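You operate a simulated robot arm through the tools that you are given. There is no shell and no other tool. Be economical: measure what you need, move in short steps, check, and stop when the job is done.

Carry out the task below with a simulated robot arm. There is one attempt and no reset: what you move stays moved.

Task
Prop the bed for work below; pin each prop with its own pin.

Only the result counts: the job must be done as asked and must still hold three seconds after the hand-in. Knocking over, shifting, dropping, spilling or breaking anything else fails it.

Robot
A 7-joint arm with a fingered hand on a trunk, on a base that drives. Base frame: it is fixed to the floor where the robot stands at the start and does not move with it; the origin is under the middle of the robot, x ahead of it, y to its left, z up. Lengths are in mm, angles in degrees, forces in N, time in s.
Its first joint turns from -166.0 to 166.0 degrees. Places, roughly: keeper hole of the white prop [1000, -1000, 400]; keeper hole of the yellow prop [1000, -200, 400]; sand bed [4500, -1600, 1500]; white keeper pin [1000, -1000, 500]; white prop [1000, -900, 600]; yellow prop [900, -200, 600]. Payload 4.7 kg.
Tool frame: the origin (TCP) lies between the finger pads and is the grasp point; the fingertips stand 36 mm ahead of it; z points along the fingers, y is the line along which they close. Largest opening 120 mm; the body of the gripper starts 42 mm behind the TCP. The gripper is a hand of 5 fingers: y runs from the thumb to the fingers, the wrist lies at [-18, -122, -210] in the tool frame, and closing takes about 1.5 s.
Orientation is that of the tool frame in the base frame, as a unit quaternion [w, x, y, z]. With the fingers straight down and the wrist toward the robot, the tool's x, y and z point along [0, 1, 0], [1, 0, 0] and [0, 0, -1] of the base frame.

Tools
- The arm moves only by the tool apply_moves. Its argument "series" is a list of rows, each an object of numbers (a shift or turn left out is 0, a gripper value left out holds the last): "rx", "ry", "rz": the turn, a rotation vector about the tool's x, y, z in degrees; "dx", "dy", "dz": the shift along the tool's x, y, z in mm; "hand": the opening in per cent of the stroke, from 0 (shut) to 100 (fully open). In form: [{"rx": .., "ry": .., "rz": .., "dx": .., "dy": .., "dz": .., "hand": ..}, ...]. A call has 1 to 12 rows; each row is the pose to reach, as a shift and turn from the pose commanded when the call began, along the tool's axes at that moment. Each row takes 0.2 s and may step no farther than 50 mm and 8.6 degrees from the row before; otherwise, or with a gripper value out of range, the whole call is refused. Where a pose cannot be reached the arm comes as near as it can. A force on the tool above 40 N (or 10 N above the force at the start of the call, whichever is more), or a blocked arm, ends the call early, and 0.2 s more pass. The fingers move at their own pace (about 45 mm/s each) and stop on an object; they squeeze with about 29 N. The grip force told is the motor's: it shows also when the fingers shut on nothing. Time passes only in rows, and 0.2 s behind the last, so rows that repeat a pose let the fingers close. It gives the time, the measured TCP pose, the force on the tool (base axes), the opening and the grip force at its end, in the units of the frame above (readings bear some noise), with the torque about the TCP (base axes, N m) and any sound that the robot's microphone picked up.
- Cameras (640 x 400 px; columns grow to the right, rows downward): "scene" is now at [-235.5, 38.6, 1242.9]; the picture's right is [-0.39, -0.92, 0.00], its down [-0.30, 0.13, -0.95] and it looks along [0.87, -0.37, -0.33] (base axes); focal length 265 px, centre (320, 200). "wrist" rides on the gripper at [73, -91, -143] in the tool frame; the picture's right is [-0.80, 0.28, -0.53], its down [-0.53, -0.73, 0.42] and it looks along [-0.27, 0.62, 0.74] (tool axes); focal length 234 px, centre (320, 200). There is no depth. A picture from a camera that has moved, and an enlarged one, comes with that camera's place and axes in the base frame and with its lens. The place of the scene camera against the robot may be out by one fixed shift of up to 12 mm in any direction.
- snapshot(camera): a new picture of that camera. No time passes.
- roll_base(legs): drives the robot by 1 to 6 legs, each [ahead, turn to the left] in mm and degrees, along the robot's own axes; the way and the turn of a leg run together, so that a leg with both is an arc; at most 1500 mm and 180 degrees a leg. The arm and the cameras ride along, it lands a little off, and it stops where it bumps. It gives what a move gives.
- set_grasp(shape): the hand has 5 fingers and takes this shape, open, in about a second: jaw (thumb against the fingers, like two jaws); tri (thumb and two fingers); tip (a fingertip pinch); poke (one finger out to press); point (the index stretched); flat (the hand flat); cup (the hand cupped); fist (a fist). The gripper value then closes the fingers along that shape, each until it touches; the sizes above hold for jaw. It gives what a move gives, with no picture.
- head_to(pan, tilt): turns the head with the scene camera to pan (to the left, within 143 degrees either way) and tilt (down, from -29 to 69), counted from straight ahead of the robot. It gives what a move gives.
- zoom(camera, box): a new picture of the part [left, top, right, bottom] of that camera's present view, enlarged. No time passes.
- hand_in(): hands the job in; it is judged then, once.

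Go step by step. Nothing tells you exact positions but the pictures and the camera data: compare them with the known pose of the tool, close in by small moves and look again before you grip or let go. The budget is 120 turns and 78 pictures, counting those below and the enlarged ones. Unless the task says otherwise, let go and move clear before handing in, and close with one line.

The tools are called after ">>>" as a command line: name --argument value ..., lists and objects as JSON in quotes. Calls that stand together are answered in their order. apply_moves: Moves the arm, as the interface text tells. Its arguments: {"type":"object","properties":{"series":{"type":"array","items":{"type":"object","properties":{"rx":{"type":"number"},"ry":{"type":"number"},"rz":{"type":"number"},"dx":{"type":"number"},"dy":{"type":"number"},"dz":{"type":"number"},"hand":{"type":"number"}}}}},"required":["series"]} The other tools are called the same way: set_grasp (shape) gives the hand a shape; roll_base (legs) drives the base; head_to (pan, tilt) turns the head that bears the scene camera; snapshot (camera) takes a picture; zoom (camera, box) takes an enlarged picture of a part of a camera's view; hand_in () hands the job in.

At the start:

```text
clock: 0.0
eef_pos: [646.4, -264.6, 882.5]
orientation: [-0.001, 0.707, 0.707, 0.0]
force: [0.2, 0.1, 0.4]
torque: [0.0, 0.02, 0.04]
width: 119.7
grip_force: 0.0
shape: jaw
robot x, y, heading: [-1.8, 0.3, -0.0]
head pan, tilt: [-23.0, 19.1]
```

scene: 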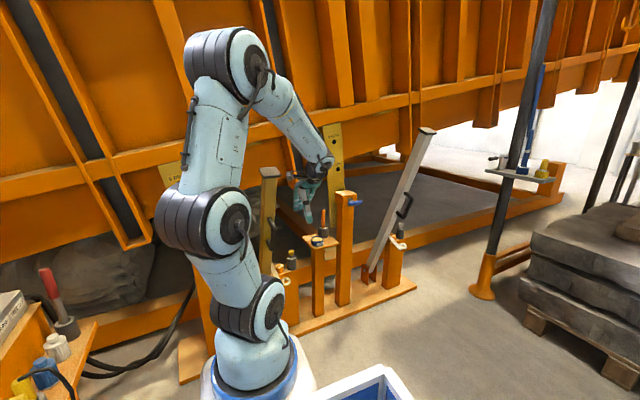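
wrist: 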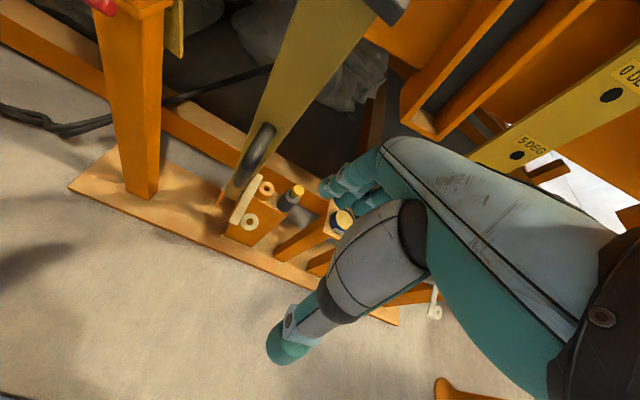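

I see a tipping dump bed with a white and a yellow prop leaning in a stand, with pins and levers around. I'll zoom in to understand the mechanism first.

>>> zoom --camera "scene" --box '[240, 110, 440, 310]'

>>> zoom --camera "scene" --box '[440, 50, 640, 310]'

>>> zoom --camera "scene" --box '[0, 140, 200, 400]'

>>> zoom --camera "wrist" --box '[60, 80, 460, 340]'

```text
2.00 times, centred on (340, 210) of scene
camera zoom: at [-235.5, 38.6, 1242.9], right [-0.39, -0.92, 0.0], down [-0.3, 0.13, -0.95], along [0.87, -0.37, -0.33], focal length 530 px, centre (280, 180)
```

zoom: 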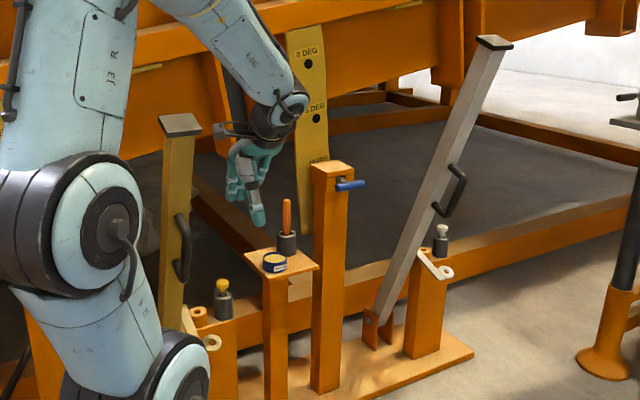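

```text
1.54 times, centred on (540, 180) of scene
camera zoom: at [-235.5, 38.6, 1242.9], right [-0.39, -0.92, 0.0], down [-0.3, 0.13, -0.95], along [0.87, -0.37, -0.33], focal length 408 px, centre (-18, 231)
```

zoom: 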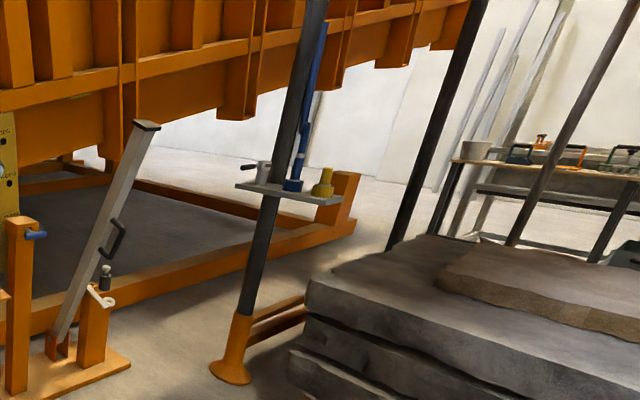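

```text
1.54 times, centred on (100, 270) of scene
camera zoom: at [-235.5, 38.6, 1242.9], right [-0.39, -0.92, 0.0], down [-0.3, 0.13, -0.95], along [0.87, -0.37, -0.33], focal length 408 px, centre (658, 92)
```

zoom: 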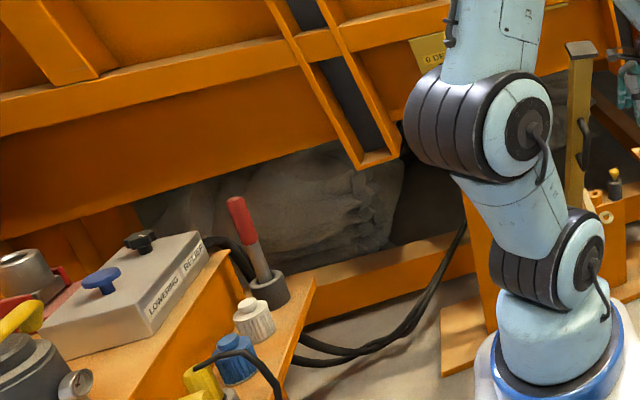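

```text
1.54 times, centred on (260, 210) of wrist
camera zoom: at [556.3, -190.7, 1026.0], right [0.28, -0.8, 0.53], down [-0.73, -0.53, -0.42], along [0.62, -0.27, -0.74], focal length 360 px, centre (412, 185)
```

zoom: 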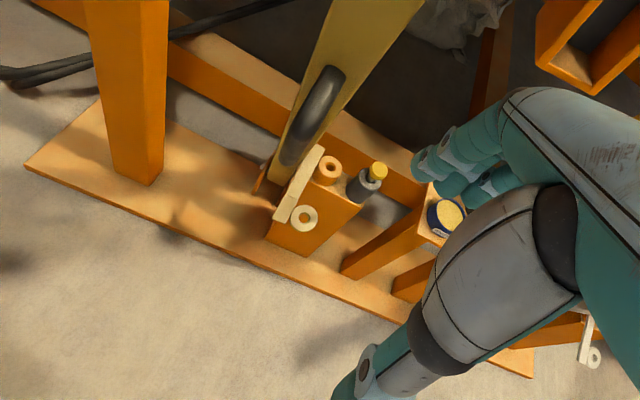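

The props look hinged at the foot, each beside a short post with rings and a pin holder. I'll bring the wrist camera over for a closer view of the white side.

>>> apply_moves --series '[{"dx": -40, "dy": -20}, {"dx": -80, "dy": -40}, {"dx": -120, "dy": -60}, {"dx": -160, "dy": -80}, {"dx": -200, "dy": -100}, {"dx": -240, "dy": -120}, {"dx": -280, "dy": -140}, {"dx": -320, "dy": -160}]'

>>> snapshot --camera "wrist"

>>> snapshot --camera "scene"

```text
clock: 1.8
eef_pos: [486.9, -585.0, 882.1]
orientation: [0.001, 0.707, 0.707, 0.0]
force: [0.2, 0.4, 0.5]
torque: [-0.04, 0.01, 0.02]
width: 119.6
grip_force: 0.0
shape: jaw
robot x, y, heading: [0.6, 1.2, -0.1]
head pan, tilt: [-23.0, 19.1]
```

```text
71 pictures are left
camera wrist: at [396.4, -510.6, 1026.5], right [0.28, -0.8, 0.53], down [-0.73, -0.53, -0.42], along [0.62, -0.27, -0.74], focal length 234 px, centre (320, 200)
```

wrist: 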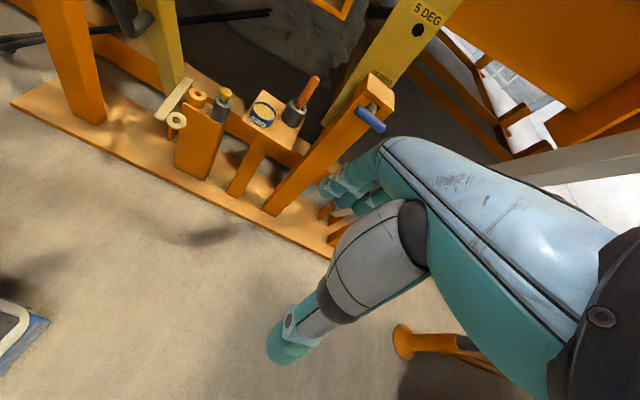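

```text
70 pictures are left
camera scene: at [-235.5, 38.5, 1242.9], right [-0.39, -0.92, 0.0], down [-0.3, 0.13, -0.95], along [0.87, -0.37, -0.33], focal length 265 px, centre (320, 200)
```

scene: 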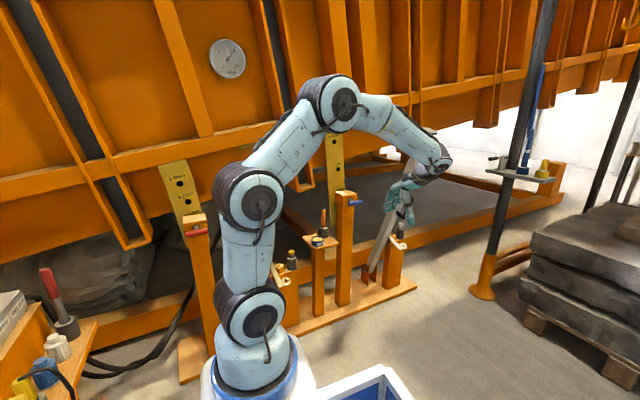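

>>> zoom --camera "scene" --box '[150, 130, 410, 310]'

>>> zoom --camera "wrist" --box '[130, 0, 450, 220]'

```text
2.22 times, centred on (280, 220) of scene
camera zoom: at [-235.5, 38.5, 1242.9], right [-0.39, -0.92, 0.0], down [-0.3, 0.13, -0.95], along [0.87, -0.37, -0.33], focal length 589 px, centre (409, 156)
```

zoom: 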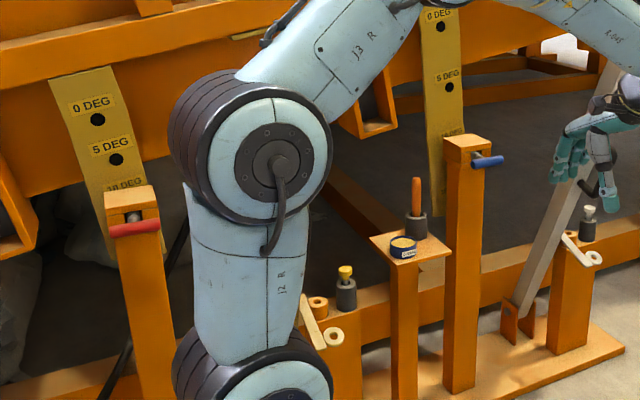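

```text
1.82 times, centred on (290, 110) of wrist
camera zoom: at [396.4, -510.6, 1026.5], right [0.28, -0.8, 0.53], down [-0.73, -0.53, -0.42], along [0.62, -0.27, -0.74], focal length 426 px, centre (374, 364)
```

zoom: 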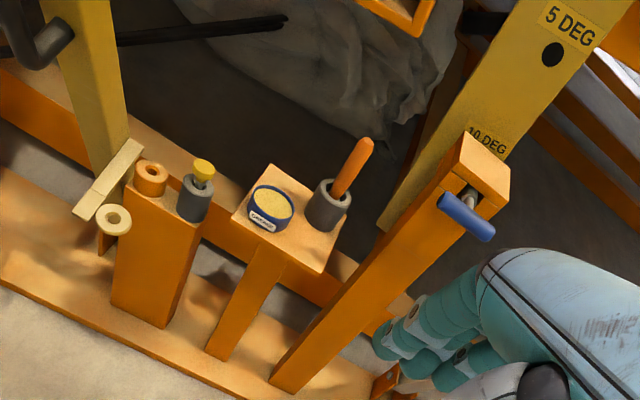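

The bed bar sits at "10 DEG", held by the red and blue lock pins, which I won't touch. Next is a close look at the yellow keeper post.

>>> apply_moves --series '[{"dx": 20, "dy": 31, "dz": 27}, {"dx": 40, "dy": 62, "dz": 54}, {"dx": 60, "dy": 93, "dz": 81}, {"dx": 80, "dy": 124, "dz": 108}, {"dx": 100, "dy": 155, "dz": 135}, {"dx": 120, "dy": 186, "dz": 162}, {"dx": 140, "dy": 217, "dz": 189}, {"dx": 160, "dy": 248, "dz": 216}, {"dx": 180, "dy": 279, "dz": 243}, {"dx": 197, "dy": 307, "dz": 270}]'

>>> snapshot --camera "wrist"

>>> zoom --camera "scene" --box '[340, 110, 460, 300]'

```text
clock: 4.0
eef_pos: [793.7, -389.1, 612.0]
orientation: [0.002, 0.707, 0.707, 0.0]
force: [-0.3, -1.1, 0.4]
torque: [0.04, -0.01, 0.01]
width: 119.8
grip_force: 0.1
shape: jaw
robot x, y, heading: [-1.2, 1.8, 0.1]
head pan, tilt: [-23.0, 19.1]
```

```text
67 pictures are left
camera wrist: at [703.3, -314.2, 756.4], right [0.28, -0.8, 0.53], down [-0.73, -0.53, -0.42], along [0.62, -0.27, -0.74], focal length 234 px, centre (320, 200)
```

wrist: 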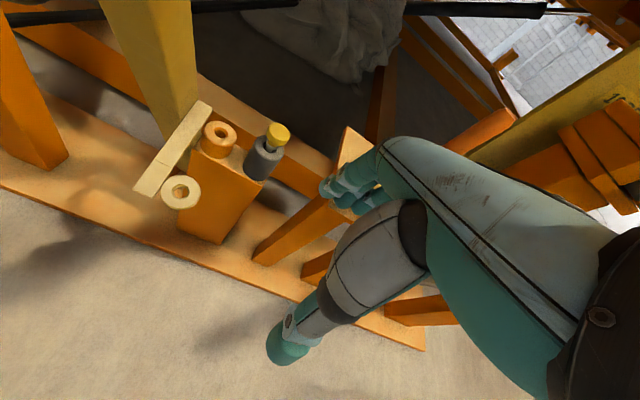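

```text
2.11 times, centred on (400, 205) of scene
camera zoom: at [-235.7, 38.6, 1242.9], right [-0.39, -0.92, 0.0], down [-0.3, 0.13, -0.95], along [0.87, -0.37, -0.33], focal length 558 px, centre (152, 190)
```

zoom: 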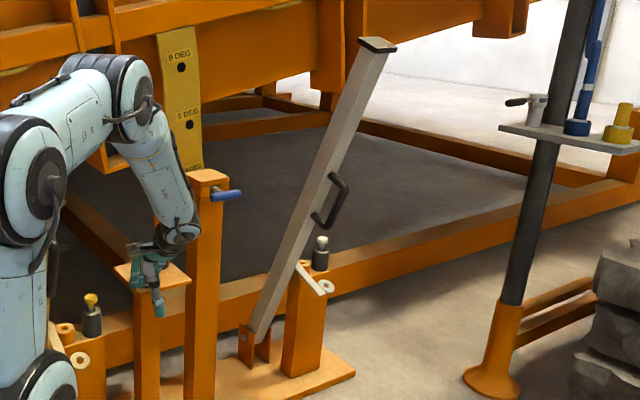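

>>> zoom --camera "wrist" --box '[80, 60, 340, 260]'

>>> zoom --camera "scene" --box '[350, 210, 430, 290]'

```text
2.00 times, centred on (210, 160) of wrist
camera zoom: at [703.3, -314.2, 756.4], right [0.28, -0.8, 0.53], down [-0.73, -0.53, -0.42], along [0.62, -0.27, -0.74], focal length 468 px, centre (540, 280)
```

zoom: 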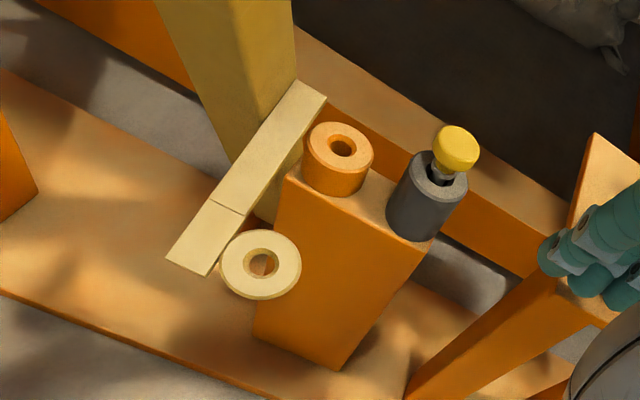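

```text
5.00 times, centred on (390, 250) of scene
camera zoom: at [-235.7, 38.6, 1242.9], right [-0.39, -0.92, 0.0], down [-0.3, 0.13, -0.95], along [0.87, -0.37, -0.33], focal length 1325 px, centre (-30, -50)
```

zoom: 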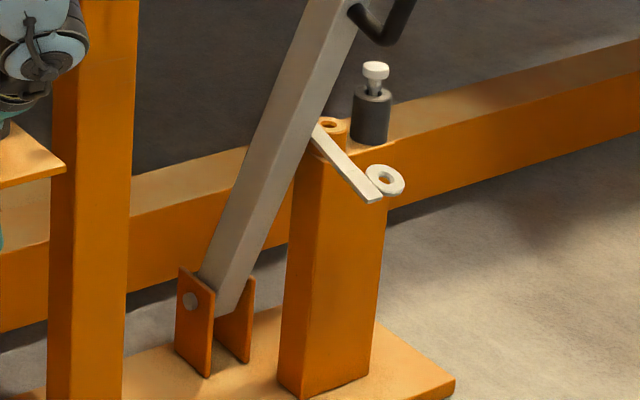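

The cream strap with its eye is fixed to each prop, and the props lean toward the robot (hinge axis along y). Swinging a prop up should bring its eye over the orange boss, the keeper hole, for the pin. Now I'll check the floor for obstacles and the bed underside.

>>> head_to --pan -45 --tilt 55

>>> snapshot --camera "scene"

>>> head_to --pan -30 --tilt 5

>>> snapshot --camera "scene"

```text
clock: 5.0
eef_pos: [792.5, -388.0, 612.7]
orientation: [0.0, 0.706, 0.708, 0.0]
force: [-0.1, -0.3, -0.2]
torque: [0.03, -0.01, 0.0]
width: 119.6
grip_force: 0.1
shape: jaw
robot x, y, heading: [0.4, 1.7, -0.0]
head pan, tilt: [-45.0, 55.0]
```

```text
63 pictures are left
camera scene: at [-270.2, 24.0, 1189.3], right [-0.71, -0.71, 0.0], down [-0.58, 0.58, -0.57], along [0.41, -0.41, -0.82], focal length 265 px, centre (320, 200)
```

scene: 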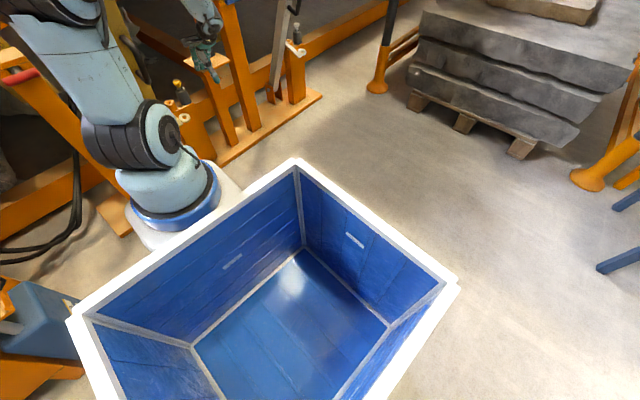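

```text
clock: 6.2
eef_pos: [792.5, -387.4, 612.3]
orientation: [0.0, 0.707, 0.707, 0.0]
force: [-0.6, -0.7, -0.3]
torque: [0.0, 0.02, -0.01]
width: 120.0
grip_force: 0.1
shape: jaw
robot x, y, heading: [1.5, -1.2, 0.1]
head pan, tilt: [-30.0, 5.0]
```

```text
62 pictures are left
camera scene: at [-241.7, 29.1, 1265.6], right [-0.5, -0.87, 0.0], down [-0.08, 0.04, -1.0], along [0.86, -0.5, -0.09], focal length 265 px, centre (320, 200)
```

scene: 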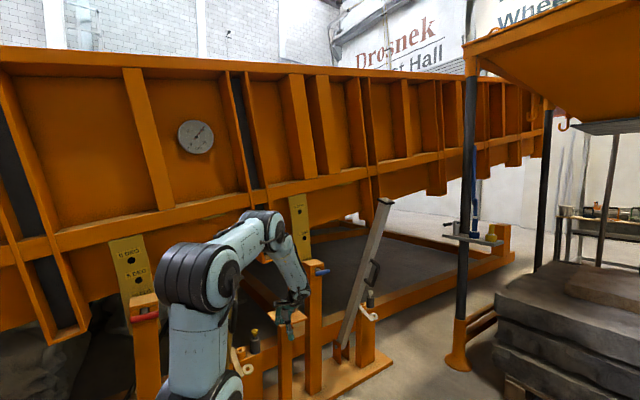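

The blue tray is part of the robot, so the floor ahead is free. I'll retract a little, drive ahead a bit, and then turn the hand horizontal to push the yellow prop upright.

>>> apply_moves --series '[{"dy": -45, "dz": -20}, {"dy": -90, "dz": -40}, {"dy": -135, "dz": -60}, {"dy": -180, "dz": -80}, {"dy": -225, "dz": -100}, {"dy": -270, "dz": -110}]'

>>> roll_base --legs '[[150, 0]]'

>>> head_to --pan -20 --tilt 20

>>> snapshot --camera "scene"

```text
clock: 7.6
eef_pos: [523.4, -385.8, 721.8]
orientation: [0.0, 0.707, 0.707, 0.0]
force: [0.3, 0.2, -0.1]
torque: [0.01, 0.01, -0.03]
width: 119.8
grip_force: 0.1
shape: jaw
robot x, y, heading: [2.5, 4.3, 0.0]
head pan, tilt: [-30.0, 5.0]
```

```text
clock: 9.0
eef_pos: [674.3, -385.8, 721.1]
orientation: [-0.001, 0.707, 0.708, 0.0]
force: [0.9, -0.7, 0.4]
torque: [0.0, 0.01, 0.0]
width: 119.9
grip_force: 0.1
shape: jaw
robot x, y, heading: [150.2, 1.5, 0.1]
head pan, tilt: [-30.0, 5.0]
```

```text
clock: 9.7
eef_pos: [674.2, -385.2, 721.2]
orientation: [0.0, 0.706, 0.708, 0.0]
force: [0.3, 0.0, 0.5]
torque: [0.0, -0.01, 0.0]
width: 120.0
grip_force: 0.1
shape: jaw
robot x, y, heading: [152.4, 0.7, 0.1]
head pan, tilt: [-20.0, 20.0]
```

```text
61 pictures are left
camera scene: at [-84.1, 43.0, 1241.4], right [-0.34, -0.94, 0.0], down [-0.32, 0.12, -0.94], along [0.88, -0.32, -0.34], focal length 265 px, centre (320, 200)
```

scene: 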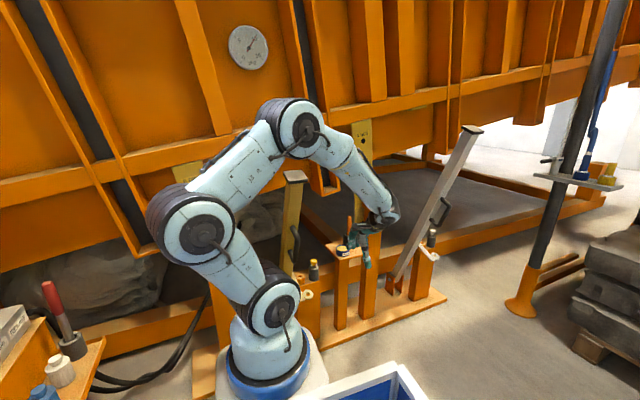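

Measurements suggest the yellow prop leans about 18° toward the robot, with its axis at y≈-160. I'll rotate the hand horizontal and rise to about z=850.

>>> set_grasp --shape "fist"

>>> apply_moves --series '[{"rx": -8, "dz": -12, "dy": -10, "hand": 0}, {"rx": -16, "dz": -24, "dy": -20}, {"rx": -24, "dz": -36, "dy": -30}, {"rx": -32, "dz": -48, "dy": -40}, {"rx": -40, "dz": -60, "dy": -50}, {"rx": -48, "dz": -72, "dy": -60}, {"rx": -56, "dz": -84, "dy": -60}, {"rx": -64, "dz": -96, "dy": -60}, {"rx": -72, "dz": -108, "dy": -60}, {"rx": -80, "dz": -120, "dy": -60}, {"rx": -88, "dz": -130, "dy": -60}]'

>>> snapshot --camera "wrist"

>>> snapshot --camera "scene"

```text
clock: 10.6
eef_pos: [673.5, -385.4, 721.3]
orientation: [0.0, 0.707, 0.708, -0.001]
force: [-0.4, -0.9, 0.2]
torque: [0.0, 0.04, 0.0]
width: 0.0
grip_force: 0.0
shape: fist
robot x, y, heading: [146.7, 0.8, -0.3]
head pan, tilt: [-20.0, 20.0]
```

```text
clock: 13.0
eef_pos: [625.5, -388.6, 853.2]
orientation: [0.472, 0.53, 0.525, 0.47]
force: [-0.5, -0.9, -0.1]
torque: [0.04, -0.01, -0.03]
width: 0.0
grip_force: 0.1
shape: fist
out of reach, approached as far as the arm can: row 11
robot x, y, heading: [149.3, 1.3, -0.0]
head pan, tilt: [-20.0, 20.0]
```

```text
60 pictures are left
camera wrist: at [473.7, -314.7, 778.6], right [-0.49, -0.8, 0.34], down [0.34, -0.53, -0.78], along [0.8, -0.27, 0.53], focal length 234 px, centre (320, 200)
```

wrist: 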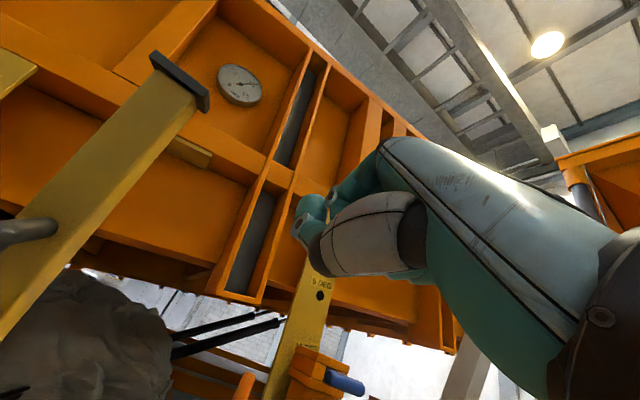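

```text
59 pictures are left
camera scene: at [-84.1, 43.1, 1241.4], right [-0.34, -0.94, 0.0], down [-0.32, 0.12, -0.94], along [0.88, -0.32, -0.34], focal length 265 px, centre (320, 200)
```

scene: 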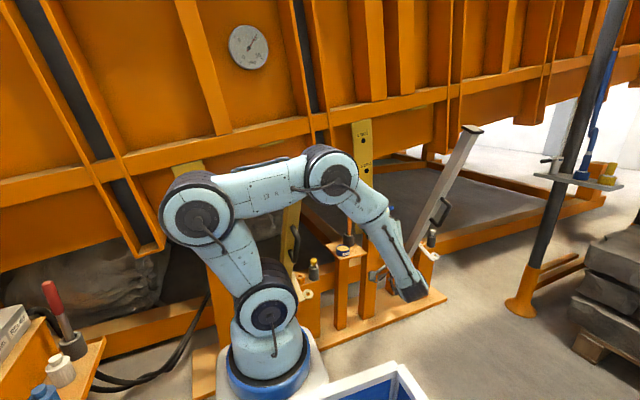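

Good view: the prop's cap is to go under the yellow-marked pad on the bed rail. I'll shift the fist sideways in front of the prop.

>>> apply_moves --series '[{"dx": 38}, {"dx": 76}, {"dx": 114}, {"dx": 152}, {"dx": 190}, {"dx": 225}]'

>>> snapshot --camera "scene"

>>> snapshot --camera "wrist"

```text
clock: 14.4
eef_pos: [635.2, -162.2, 858.0]
orientation: [0.47, 0.532, 0.526, 0.468]
force: [0.4, 0.7, 0.3]
torque: [0.0, 0.01, -0.02]
width: 0.1
grip_force: 0.0
shape: fist
out of reach, approached as far as the arm can: row 2, 3, 4, 5, 6
robot x, y, heading: [150.1, 2.4, 0.0]
head pan, tilt: [-20.0, 20.0]
```

```text
58 pictures are left
camera scene: at [-84.1, 43.2, 1241.4], right [-0.34, -0.94, 0.0], down [-0.32, 0.12, -0.94], along [0.88, -0.32, -0.34], focal length 265 px, centre (320, 200)
```

scene: 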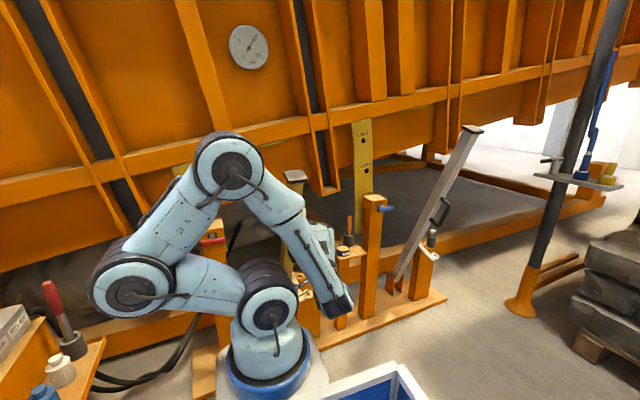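

```text
57 pictures are left
camera wrist: at [483.4, -88.0, 786.0], right [-0.49, -0.8, 0.34], down [0.33, -0.53, -0.78], along [0.81, -0.27, 0.53], focal length 234 px, centre (320, 200)
```

wrist: 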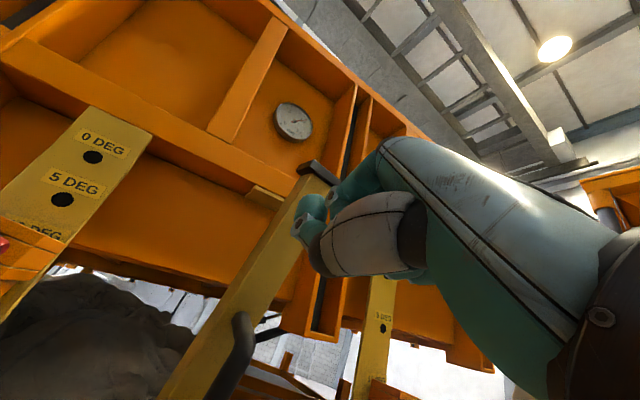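

The cap is at about (766,-163,1007) and the fist is lined up. I'll advance to contact.

>>> apply_moves --series '[{"dz": 25}, {"dz": 50}, {"dz": 75}, {"dz": 100}, {"dz": 120}, {"dz": 140}]'

>>> snapshot --camera "scene"

```text
clock: 15.8
eef_pos: [774.2, -163.7, 842.6]
orientation: [0.47, 0.53, 0.527, 0.47]
force: [-1.2, 0.8, -0.1]
torque: [-0.05, -0.01, 0.0]
width: 0.1
grip_force: 0.1
shape: fist
robot x, y, heading: [149.4, 1.9, 0.0]
head pan, tilt: [-20.0, 20.0]
```

```text
56 pictures are left
camera scene: at [-84.1, 43.1, 1241.4], right [-0.34, -0.94, 0.0], down [-0.32, 0.12, -0.94], along [0.88, -0.32, -0.34], focal length 265 px, centre (320, 200)
```

scene: 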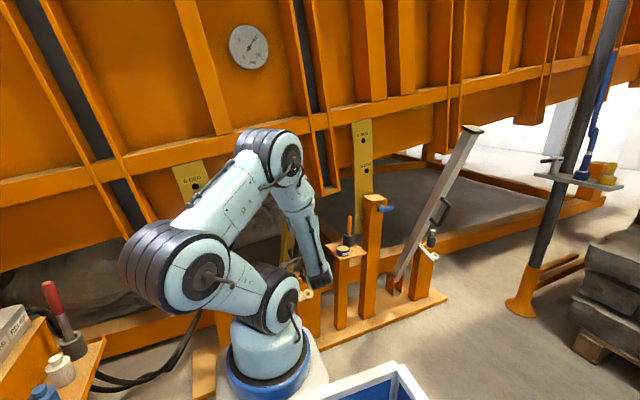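

>>> apply_moves --series '[{"dz": 15}, {"dz": 30}, {"dz": 45}, {"dz": 60}]'

>>> snapshot --camera "wrist"

```text
clock: 16.8
eef_pos: [832.1, -163.4, 837.2]
orientation: [0.47, 0.529, 0.527, 0.471]
force: [-16.6, 16.6, 12.0]
torque: [-0.21, -0.46, -0.1]
width: 114.1
grip_force: 0.0
shape: fist
robot x, y, heading: [153.2, 3.8, 0.3]
head pan, tilt: [-20.0, 20.0]
```

```text
55 pictures are left
camera wrist: at [680.7, -88.2, 763.1], right [-0.49, -0.8, 0.34], down [0.34, -0.53, -0.78], along [0.8, -0.27, 0.53], focal length 234 px, centre (320, 200)
```

wrist: 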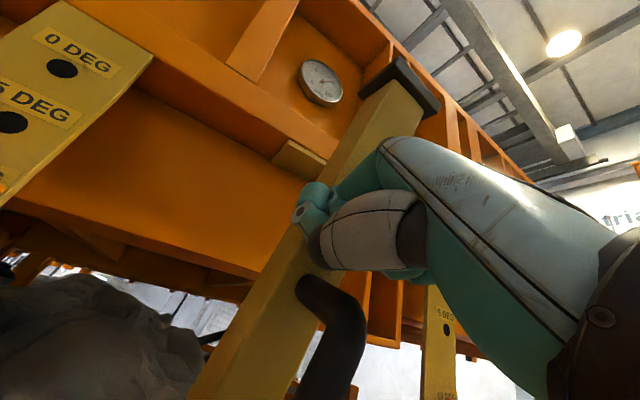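

Contact is made and the prop has begun to move. I'll push on gently.

>>> apply_moves --series '[{"dz": 12}, {"dz": 24}, {"dz": 36}, {"dz": 48}]'

>>> snapshot --camera "wrist"

```text
clock: 17.8
eef_pos: [879.8, -162.6, 829.1]
orientation: [0.47, 0.528, 0.528, 0.471]
force: [-14.0, 24.2, 13.8]
torque: [-0.57, -0.4, -0.01]
width: 114.1
grip_force: 0.0
shape: fist
robot x, y, heading: [150.7, 0.6, 0.1]
head pan, tilt: [-20.0, 20.0]
```

```text
54 pictures are left
camera wrist: at [728.3, -88.4, 756.8], right [-0.49, -0.8, 0.34], down [0.34, -0.53, -0.78], along [0.8, -0.27, 0.53], focal length 234 px, centre (320, 200)
```

wrist: 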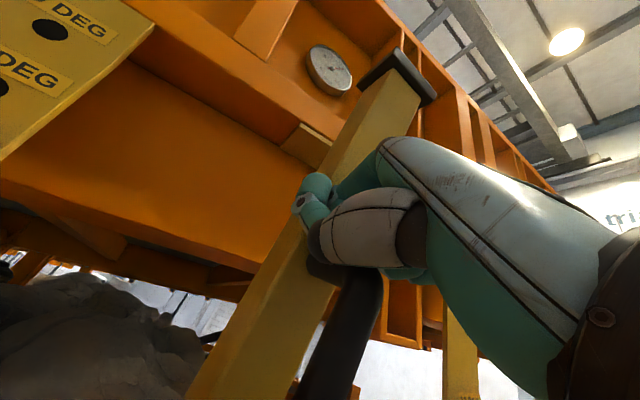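

The fist is rubbing on the handle top, so I'll back off slightly, go 40 mm higher and 10 mm left, then continue.

>>> apply_moves --series '[{"dz": -15, "dy": 10, "dx": 5}, {"dz": -15, "dy": 30, "dx": 10}, {"dz": -5, "dy": 45, "dx": 10}, {"dz": 5, "dy": 47, "dx": 10}, {"dz": 15, "dy": 48, "dx": 10}, {"dz": 25, "dy": 49, "dx": 10}]'

>>> snapshot --camera "wrist"

```text
clock: 19.2
eef_pos: [910.8, -153.4, 877.0]
orientation: [0.47, 0.529, 0.527, 0.471]
force: [-9.3, 8.8, 6.5]
torque: [-0.05, -0.23, -0.09]
width: 0.0
grip_force: 0.0
shape: fist
robot x, y, heading: [148.0, -0.5, 0.4]
head pan, tilt: [-20.0, 20.0]
```

```text
53 pictures are left
camera wrist: at [759.5, -79.3, 803.4], right [-0.49, -0.8, 0.34], down [0.34, -0.53, -0.78], along [0.8, -0.27, 0.53], focal length 234 px, centre (320, 200)
```

wrist: 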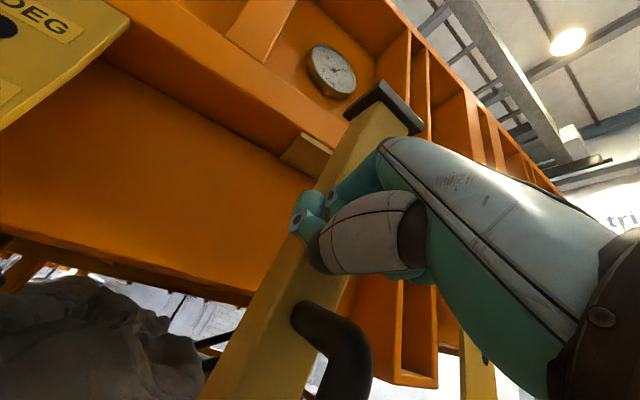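

>>> apply_moves --series '[{"dz": 12, "dy": 1}, {"dz": 24, "dy": 3}, {"dz": 36, "dy": 4}, {"dz": 48, "dy": 6}, {"dz": 60, "dy": 8}]'

>>> snapshot --camera "wrist"

>>> snapshot --camera "scene"

```text
clock: 20.4
eef_pos: [970.8, -152.6, 877.8]
orientation: [0.47, 0.529, 0.527, 0.47]
force: [-8.9, 18.5, 13.7]
torque: [-0.12, -0.02, 0.04]
width: 0.0
grip_force: 0.1
shape: fist
robot x, y, heading: [154.6, 2.9, -0.0]
head pan, tilt: [-20.0, 20.0]
```

```text
52 pictures are left
camera wrist: at [819.5, -78.6, 803.9], right [-0.49, -0.8, 0.34], down [0.34, -0.53, -0.78], along [0.8, -0.27, 0.53], focal length 234 px, centre (320, 200)
```

wrist: 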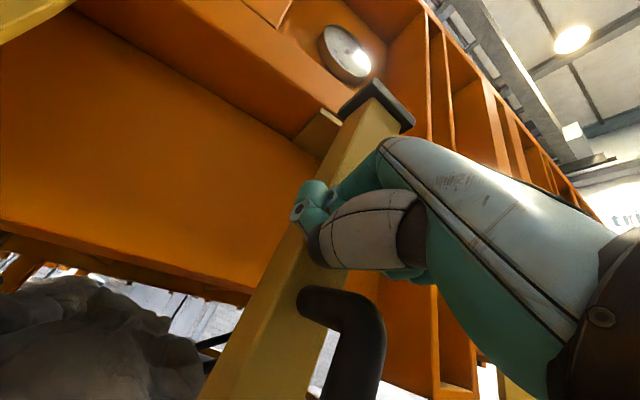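

```text
51 pictures are left
camera scene: at [-84.8, 44.0, 1241.2], right [-0.34, -0.94, 0.0], down [-0.32, 0.12, -0.94], along [0.88, -0.32, -0.34], focal length 265 px, centre (320, 200)
```

scene: 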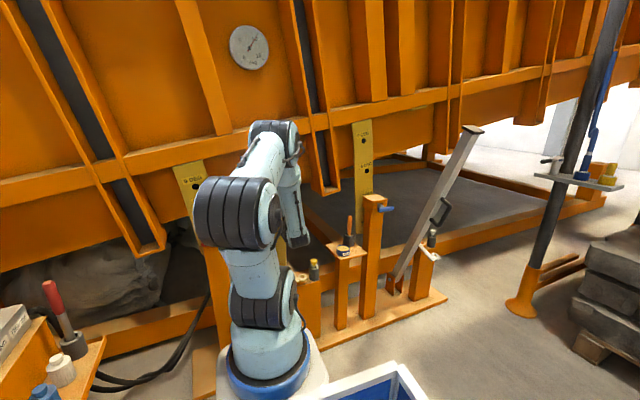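

>>> apply_moves --series '[{"dz": 10, "dy": 1}, {"dz": 20, "dy": 2}, {"dz": 30, "dy": 4}, {"dz": 40, "dy": 6}, {"dz": 50, "dy": 7}]'

>>> snapshot --camera "wrist"

```text
clock: 21.6
eef_pos: [1022.1, -153.2, 880.0]
orientation: [0.47, 0.529, 0.527, 0.471]
force: [-6.8, 23.8, 16.1]
torque: [-0.18, 0.08, 0.09]
width: 0.3
grip_force: 0.1
shape: fist
robot x, y, heading: [149.8, -1.3, 0.1]
head pan, tilt: [-20.0, 20.0]
```

```text
50 pictures are left
camera wrist: at [870.5, -78.5, 805.1], right [-0.49, -0.8, 0.34], down [0.34, -0.53, -0.78], along [0.8, -0.27, 0.53], focal length 234 px, centre (320, 200)
```

wrist: 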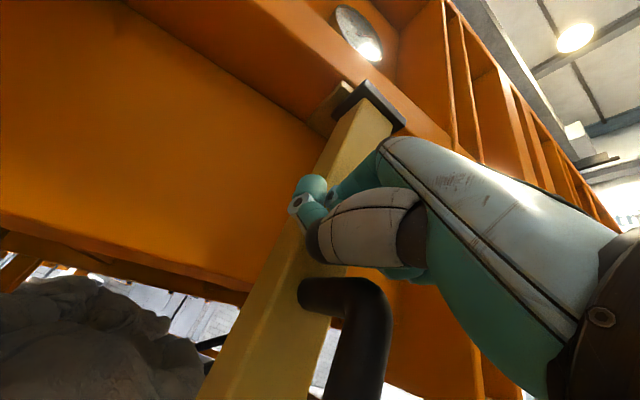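

>>> apply_moves --series '[{"dz": 8, "dy": 1}, {"dz": 16, "dy": 2}, {"dz": 24, "dy": 3}, {"dz": 32, "dy": 4}, {"dz": 40, "dy": 5}]'

>>> snapshot --camera "wrist"

```text
clock: 22.6
eef_pos: [1049.8, -150.8, 874.1]
orientation: [0.467, 0.53, 0.529, 0.47]
force: [-19.3, 18.4, 2.7]
torque: [-0.23, -0.41, 0.32]
width: 0.0
grip_force: 0.1
shape: fist
robot x, y, heading: [150.2, 1.5, -0.1]
head pan, tilt: [-20.0, 20.0]
stopped in row 4: the force on the tool passed its limit at 50 N (the readings are from after the stop); the commanded pose is now the measured one
```

```text
49 pictures are left
camera wrist: at [896.7, -77.6, 801.5], right [-0.49, -0.81, 0.34], down [0.33, -0.53, -0.78], along [0.81, -0.27, 0.52], focal length 234 px, centre (320, 200)
```

wrist: 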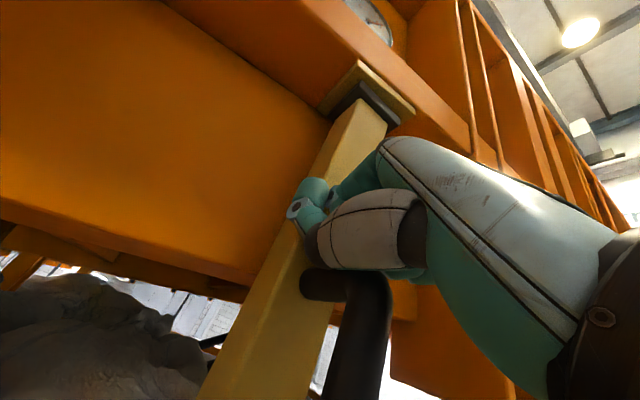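

It hit its stop with the cap under the yellow pad. I'll back off and see whether it stays.

>>> apply_moves --series '[{"dz": -5}, {"dz": -10}, {"dz": -20}, {"dz": -30}]'

>>> snapshot --camera "wrist"

```text
clock: 23.6
eef_pos: [1020.3, -156.3, 875.9]
orientation: [0.468, 0.534, 0.526, 0.468]
force: [0.2, 0.1, 0.3]
torque: [-0.03, 0.01, 0.02]
width: 0.0
grip_force: 0.2
shape: fist
robot x, y, heading: [148.8, 1.9, 0.1]
head pan, tilt: [-20.0, 20.0]
```

```text
48 pictures are left
camera wrist: at [868.1, -80.0, 804.8], right [-0.49, -0.8, 0.34], down [0.33, -0.53, -0.78], along [0.81, -0.27, 0.52], focal length 234 px, centre (320, 200)
```

wrist: 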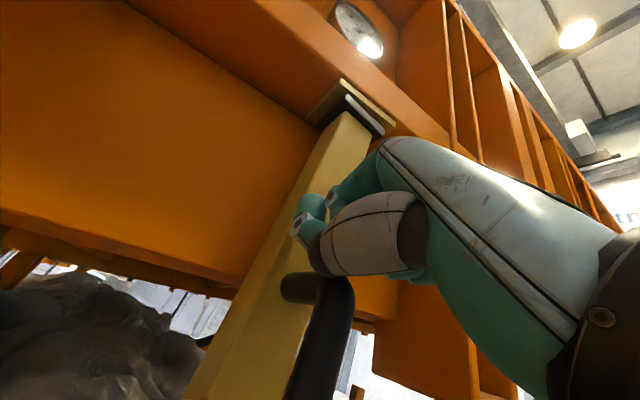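

It stays up on its own. I'll withdraw, turn the hand down again, and look at the eye and pin.

>>> apply_moves --series '[{"dz": -45}, {"dz": -90}, {"dz": -135}, {"dz": -180}, {"dz": -225}, {"dz": -250, "dx": -30}, {"dz": -250, "dx": -75}, {"dz": -250, "dx": -120}, {"dz": -250, "dx": -165}, {"dz": -250, "dx": -190}]'

>>> apply_moves --series '[{"rx": 8}, {"rx": 16}, {"rx": 24}, {"rx": 32}, {"rx": 40}, {"rx": 48}, {"rx": 56}, {"rx": 64}, {"rx": 72}, {"rx": 78}, {"rx": 83}]'

>>> set_grasp --shape "tip"

>>> snapshot --camera "wrist"

```text
clock: 25.8
eef_pos: [770.0, -342.4, 905.3]
orientation: [0.468, 0.532, 0.527, 0.469]
force: [-0.1, 0.1, -0.6]
torque: [-0.02, 0.01, 0.0]
width: 0.1
grip_force: 0.1
shape: fist
robot x, y, heading: [147.3, 2.8, -0.0]
head pan, tilt: [-20.0, 20.0]
```

```text
clock: 28.2
eef_pos: [772.6, -344.9, 906.6]
orientation: [-0.002, 0.709, 0.706, 0.0]
force: [0.1, 0.3, -0.6]
torque: [0.0, -0.01, -0.02]
width: 0.0
grip_force: 0.1
shape: fist
robot x, y, heading: [150.0, -0.5, -0.0]
head pan, tilt: [-20.0, 20.0]
```

```text
clock: 29.1
eef_pos: [770.5, -344.7, 907.1]
orientation: [-0.001, 0.709, 0.705, 0.002]
force: [-0.2, 0.0, -0.5]
torque: [0.0, -0.02, 0.01]
width: 119.8
grip_force: 0.0
shape: tip
robot x, y, heading: [151.8, 10.5, -0.1]
head pan, tilt: [-20.0, 20.0]
```

```text
47 pictures are left
camera wrist: at [681.4, -270.6, 1051.0], right [0.28, -0.81, 0.52], down [-0.73, -0.53, -0.43], along [0.62, -0.26, -0.74], focal length 234 px, centre (320, 200)
```

wrist: 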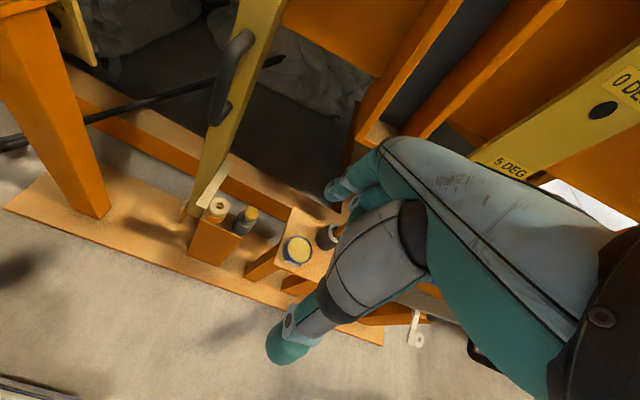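

The eye now sits over the boss, and the yellow pin is beside it in its grey cup. I'll move closer.

>>> apply_moves --series '[{"dz": 45, "dy": 8, "dx": -6}, {"dz": 90, "dy": 16, "dx": -12}, {"dz": 135, "dy": 24, "dx": -18}, {"dz": 180, "dy": 32, "dx": -24}, {"dz": 225, "dy": 40, "dx": -30}, {"dz": 265, "dy": 50, "dx": -36}]'

>>> zoom --camera "wrist" --box '[120, 60, 380, 260]'

>>> snapshot --camera "wrist"

```text
clock: 30.5
eef_pos: [821.4, -378.9, 642.6]
orientation: [-0.003, 0.708, 0.706, 0.002]
force: [-0.2, -0.6, -0.2]
torque: [-0.02, 0.0, -0.01]
width: 119.8
grip_force: 0.2
shape: tip
robot x, y, heading: [150.5, 0.7, -0.3]
head pan, tilt: [-20.0, 20.0]
```

```text
2.00 times, centred on (250, 160) of wrist
camera zoom: at [731.3, -305.3, 787.1], right [0.28, -0.81, 0.52], down [-0.73, -0.53, -0.43], along [0.62, -0.27, -0.74], focal length 468 px, centre (460, 280)
```

zoom: 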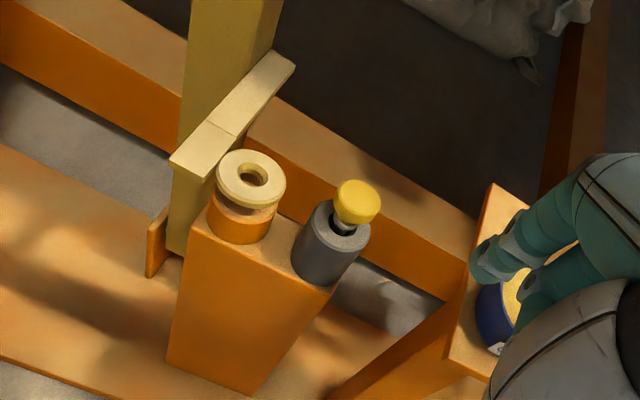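

```text
45 pictures are left
camera wrist: at [731.3, -305.3, 787.1], right [0.28, -0.81, 0.52], down [-0.73, -0.53, -0.43], along [0.62, -0.27, -0.74], focal length 234 px, centre (320, 200)
```

wrist: 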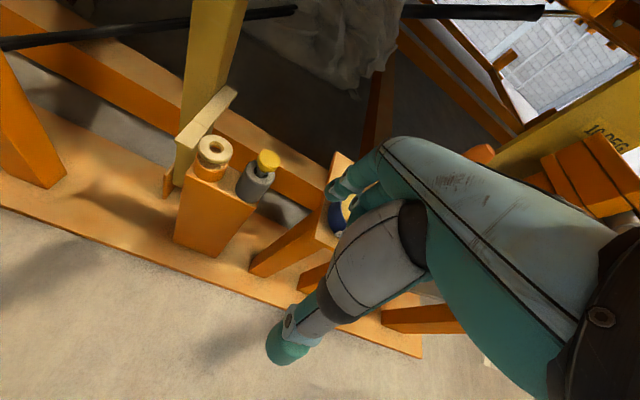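

The eye is coaxial with the boss. I estimate the pin knob at about (971,-304,512) and the eye at (971,-229,467), so I'll go above the knob.

>>> apply_moves --series '[{"dx": 40, "dz": -10}, {"dx": 75, "dz": -10}, {"dx": 75, "dy": 40, "dz": -10}, {"dx": 75, "dy": 80, "dz": -5}, {"dx": 75, "dy": 120, "dz": 10}, {"dx": 75, "dy": 150, "dz": 42}]'

>>> snapshot --camera "wrist"

>>> zoom --camera "scene" --box '[240, 180, 400, 300]'

```text
clock: 31.9
eef_pos: [971.8, -305.3, 600.0]
orientation: [-0.001, 0.708, 0.706, 0.002]
force: [0.2, -0.3, -1.3]
torque: [0.02, 0.04, 0.03]
width: 120.0
grip_force: 0.0
shape: tip
robot x, y, heading: [150.3, 1.6, 0.1]
head pan, tilt: [-20.0, 20.0]
```

```text
44 pictures are left
camera wrist: at [882.0, -231.5, 744.8], right [0.28, -0.81, 0.52], down [-0.73, -0.53, -0.43], along [0.62, -0.27, -0.74], focal length 234 px, centre (320, 200)
```

wrist: 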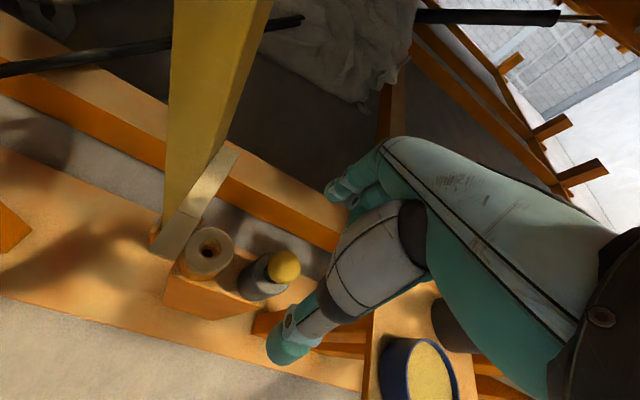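

```text
3.33 times, centred on (320, 240) of scene
camera zoom: at [-84.5, 43.9, 1241.3], right [-0.34, -0.94, 0.0], down [-0.32, 0.12, -0.94], along [0.88, -0.32, -0.34], focal length 883 px, centre (320, 67)
```

zoom: 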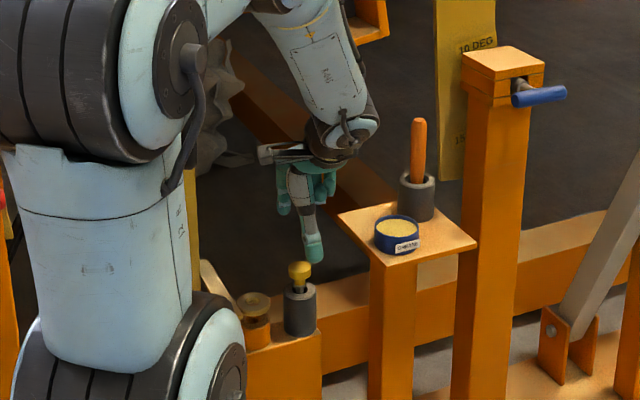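

The knob is right under the TCP and my eye estimate is verified. I'll descend and close on the knob.

>>> apply_moves --series '[{"dz": 20}, {"dz": 40}, {"dz": 60}, {"dz": 70}, {"dz": 70, "hand": 40}, {"dz": 70, "hand": 10}, {"dz": 70, "hand": 0}, {"dz": 70}, {"dz": 70}, {"dz": 70}, {"dz": 70}, {"dz": 70}]'

>>> snapshot --camera "wrist"

>>> zoom --camera "scene" --box '[260, 200, 380, 290]'

```text
clock: 34.5
eef_pos: [973.0, -304.3, 530.3]
orientation: [-0.001, 0.709, 0.705, 0.001]
force: [-0.4, -1.1, 0.4]
torque: [0.01, 0.07, -0.02]
width: 28.0
grip_force: 29.4
shape: tip
robot x, y, heading: [149.7, 2.9, -0.1]
head pan, tilt: [-20.0, 20.0]
```

```text
42 pictures are left
camera wrist: at [881.7, -230.9, 674.3], right [0.28, -0.81, 0.52], down [-0.74, -0.53, -0.43], along [0.62, -0.26, -0.74], focal length 234 px, centre (320, 200)
```

wrist: 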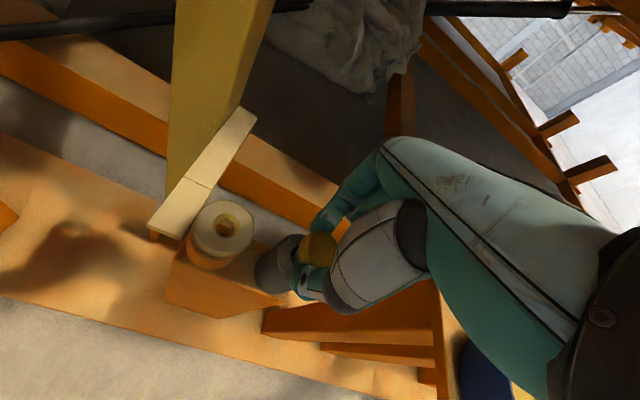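

```text
4.44 times, centred on (320, 245) of scene
camera zoom: at [-84.2, 43.9, 1241.4], right [-0.34, -0.94, 0.0], down [-0.32, 0.12, -0.94], along [0.88, -0.32, -0.34], focal length 1178 px, centre (320, 0)
```

zoom: 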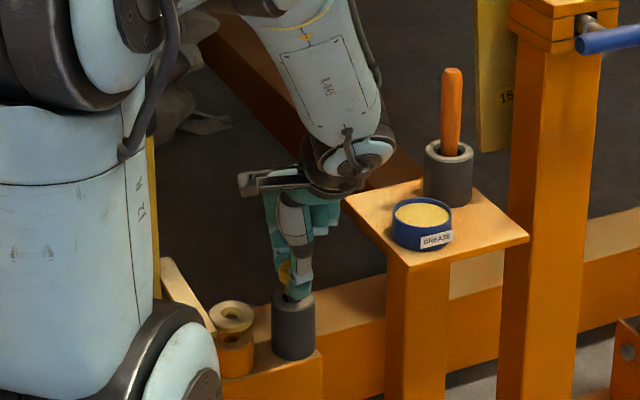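

The knob is gripped (28 mm). Lifting the pin straight up.

>>> apply_moves --series '[{"dz": -20}, {"dz": -40}, {"dz": -60}, {"dz": -80}, {"dz": -100}, {"dz": -120}, {"dz": -140}]'

>>> snapshot --camera "wrist"

>>> zoom --camera "scene" --box '[260, 170, 380, 290]'

```text
clock: 36.1
eef_pos: [972.3, -302.9, 670.4]
orientation: [-0.004, 0.709, 0.705, 0.002]
force: [0.8, 0.6, -0.8]
torque: [-0.01, -0.01, 0.03]
width: 27.5
grip_force: 29.2
shape: tip
robot x, y, heading: [147.9, -1.7, 0.1]
head pan, tilt: [-20.0, 20.0]
```

```text
40 pictures are left
camera wrist: at [881.6, -230.3, 814.4], right [0.28, -0.81, 0.52], down [-0.74, -0.53, -0.43], along [0.62, -0.26, -0.74], focal length 234 px, centre (320, 200)
```

wrist: 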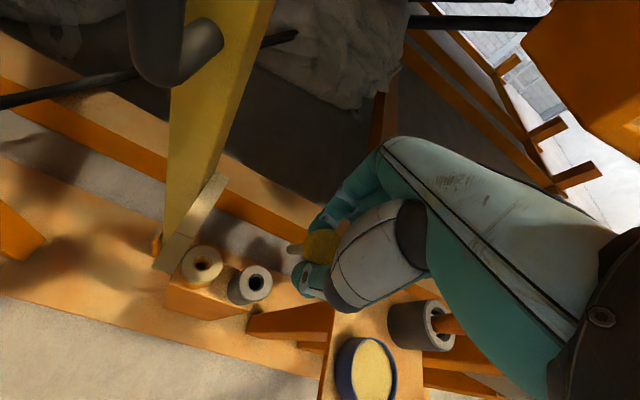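

```text
3.33 times, centred on (320, 230) of scene
camera zoom: at [-84.1, 43.8, 1241.4], right [-0.34, -0.94, 0.0], down [-0.32, 0.12, -0.94], along [0.88, -0.32, -0.34], focal length 883 px, centre (320, 100)
```

zoom: 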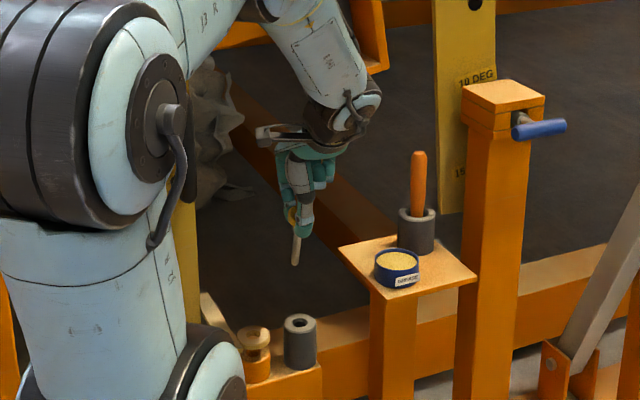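

>>> zoom --camera "wrist" --box '[240, 190, 380, 310]'

>>> zoom --camera "scene" --box '[290, 210, 340, 260]'

```text
3.33 times, centred on (310, 250) of wrist
camera zoom: at [881.6, -230.3, 814.4], right [0.28, -0.81, 0.52], down [-0.74, -0.53, -0.43], along [0.62, -0.26, -0.74], focal length 781 px, centre (353, 33)
```

zoom: 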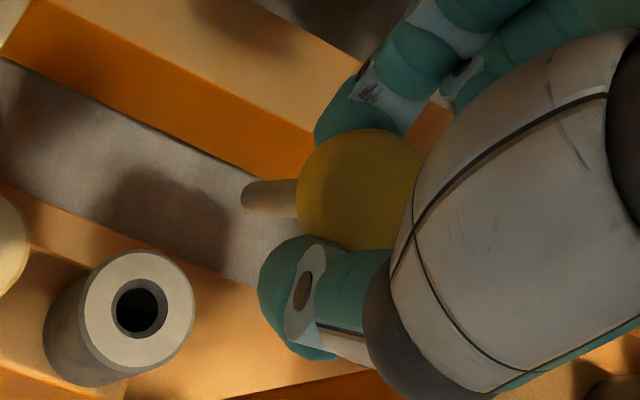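

```text
8.00 times, centred on (315, 235) of scene
camera zoom: at [-84.1, 43.8, 1241.4], right [-0.34, -0.94, 0.0], down [-0.32, 0.12, -0.94], along [0.88, -0.32, -0.34], focal length 2120 px, centre (360, -80)
```

zoom: 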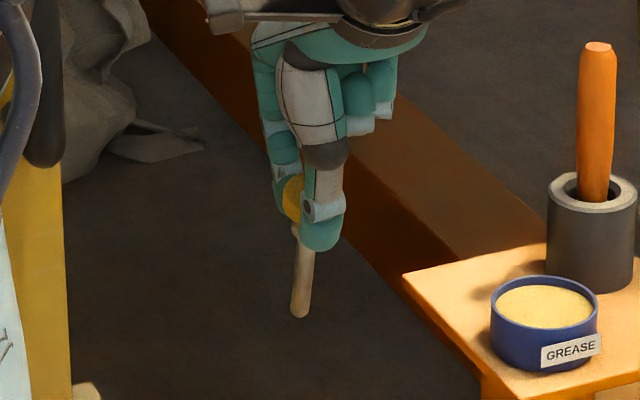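

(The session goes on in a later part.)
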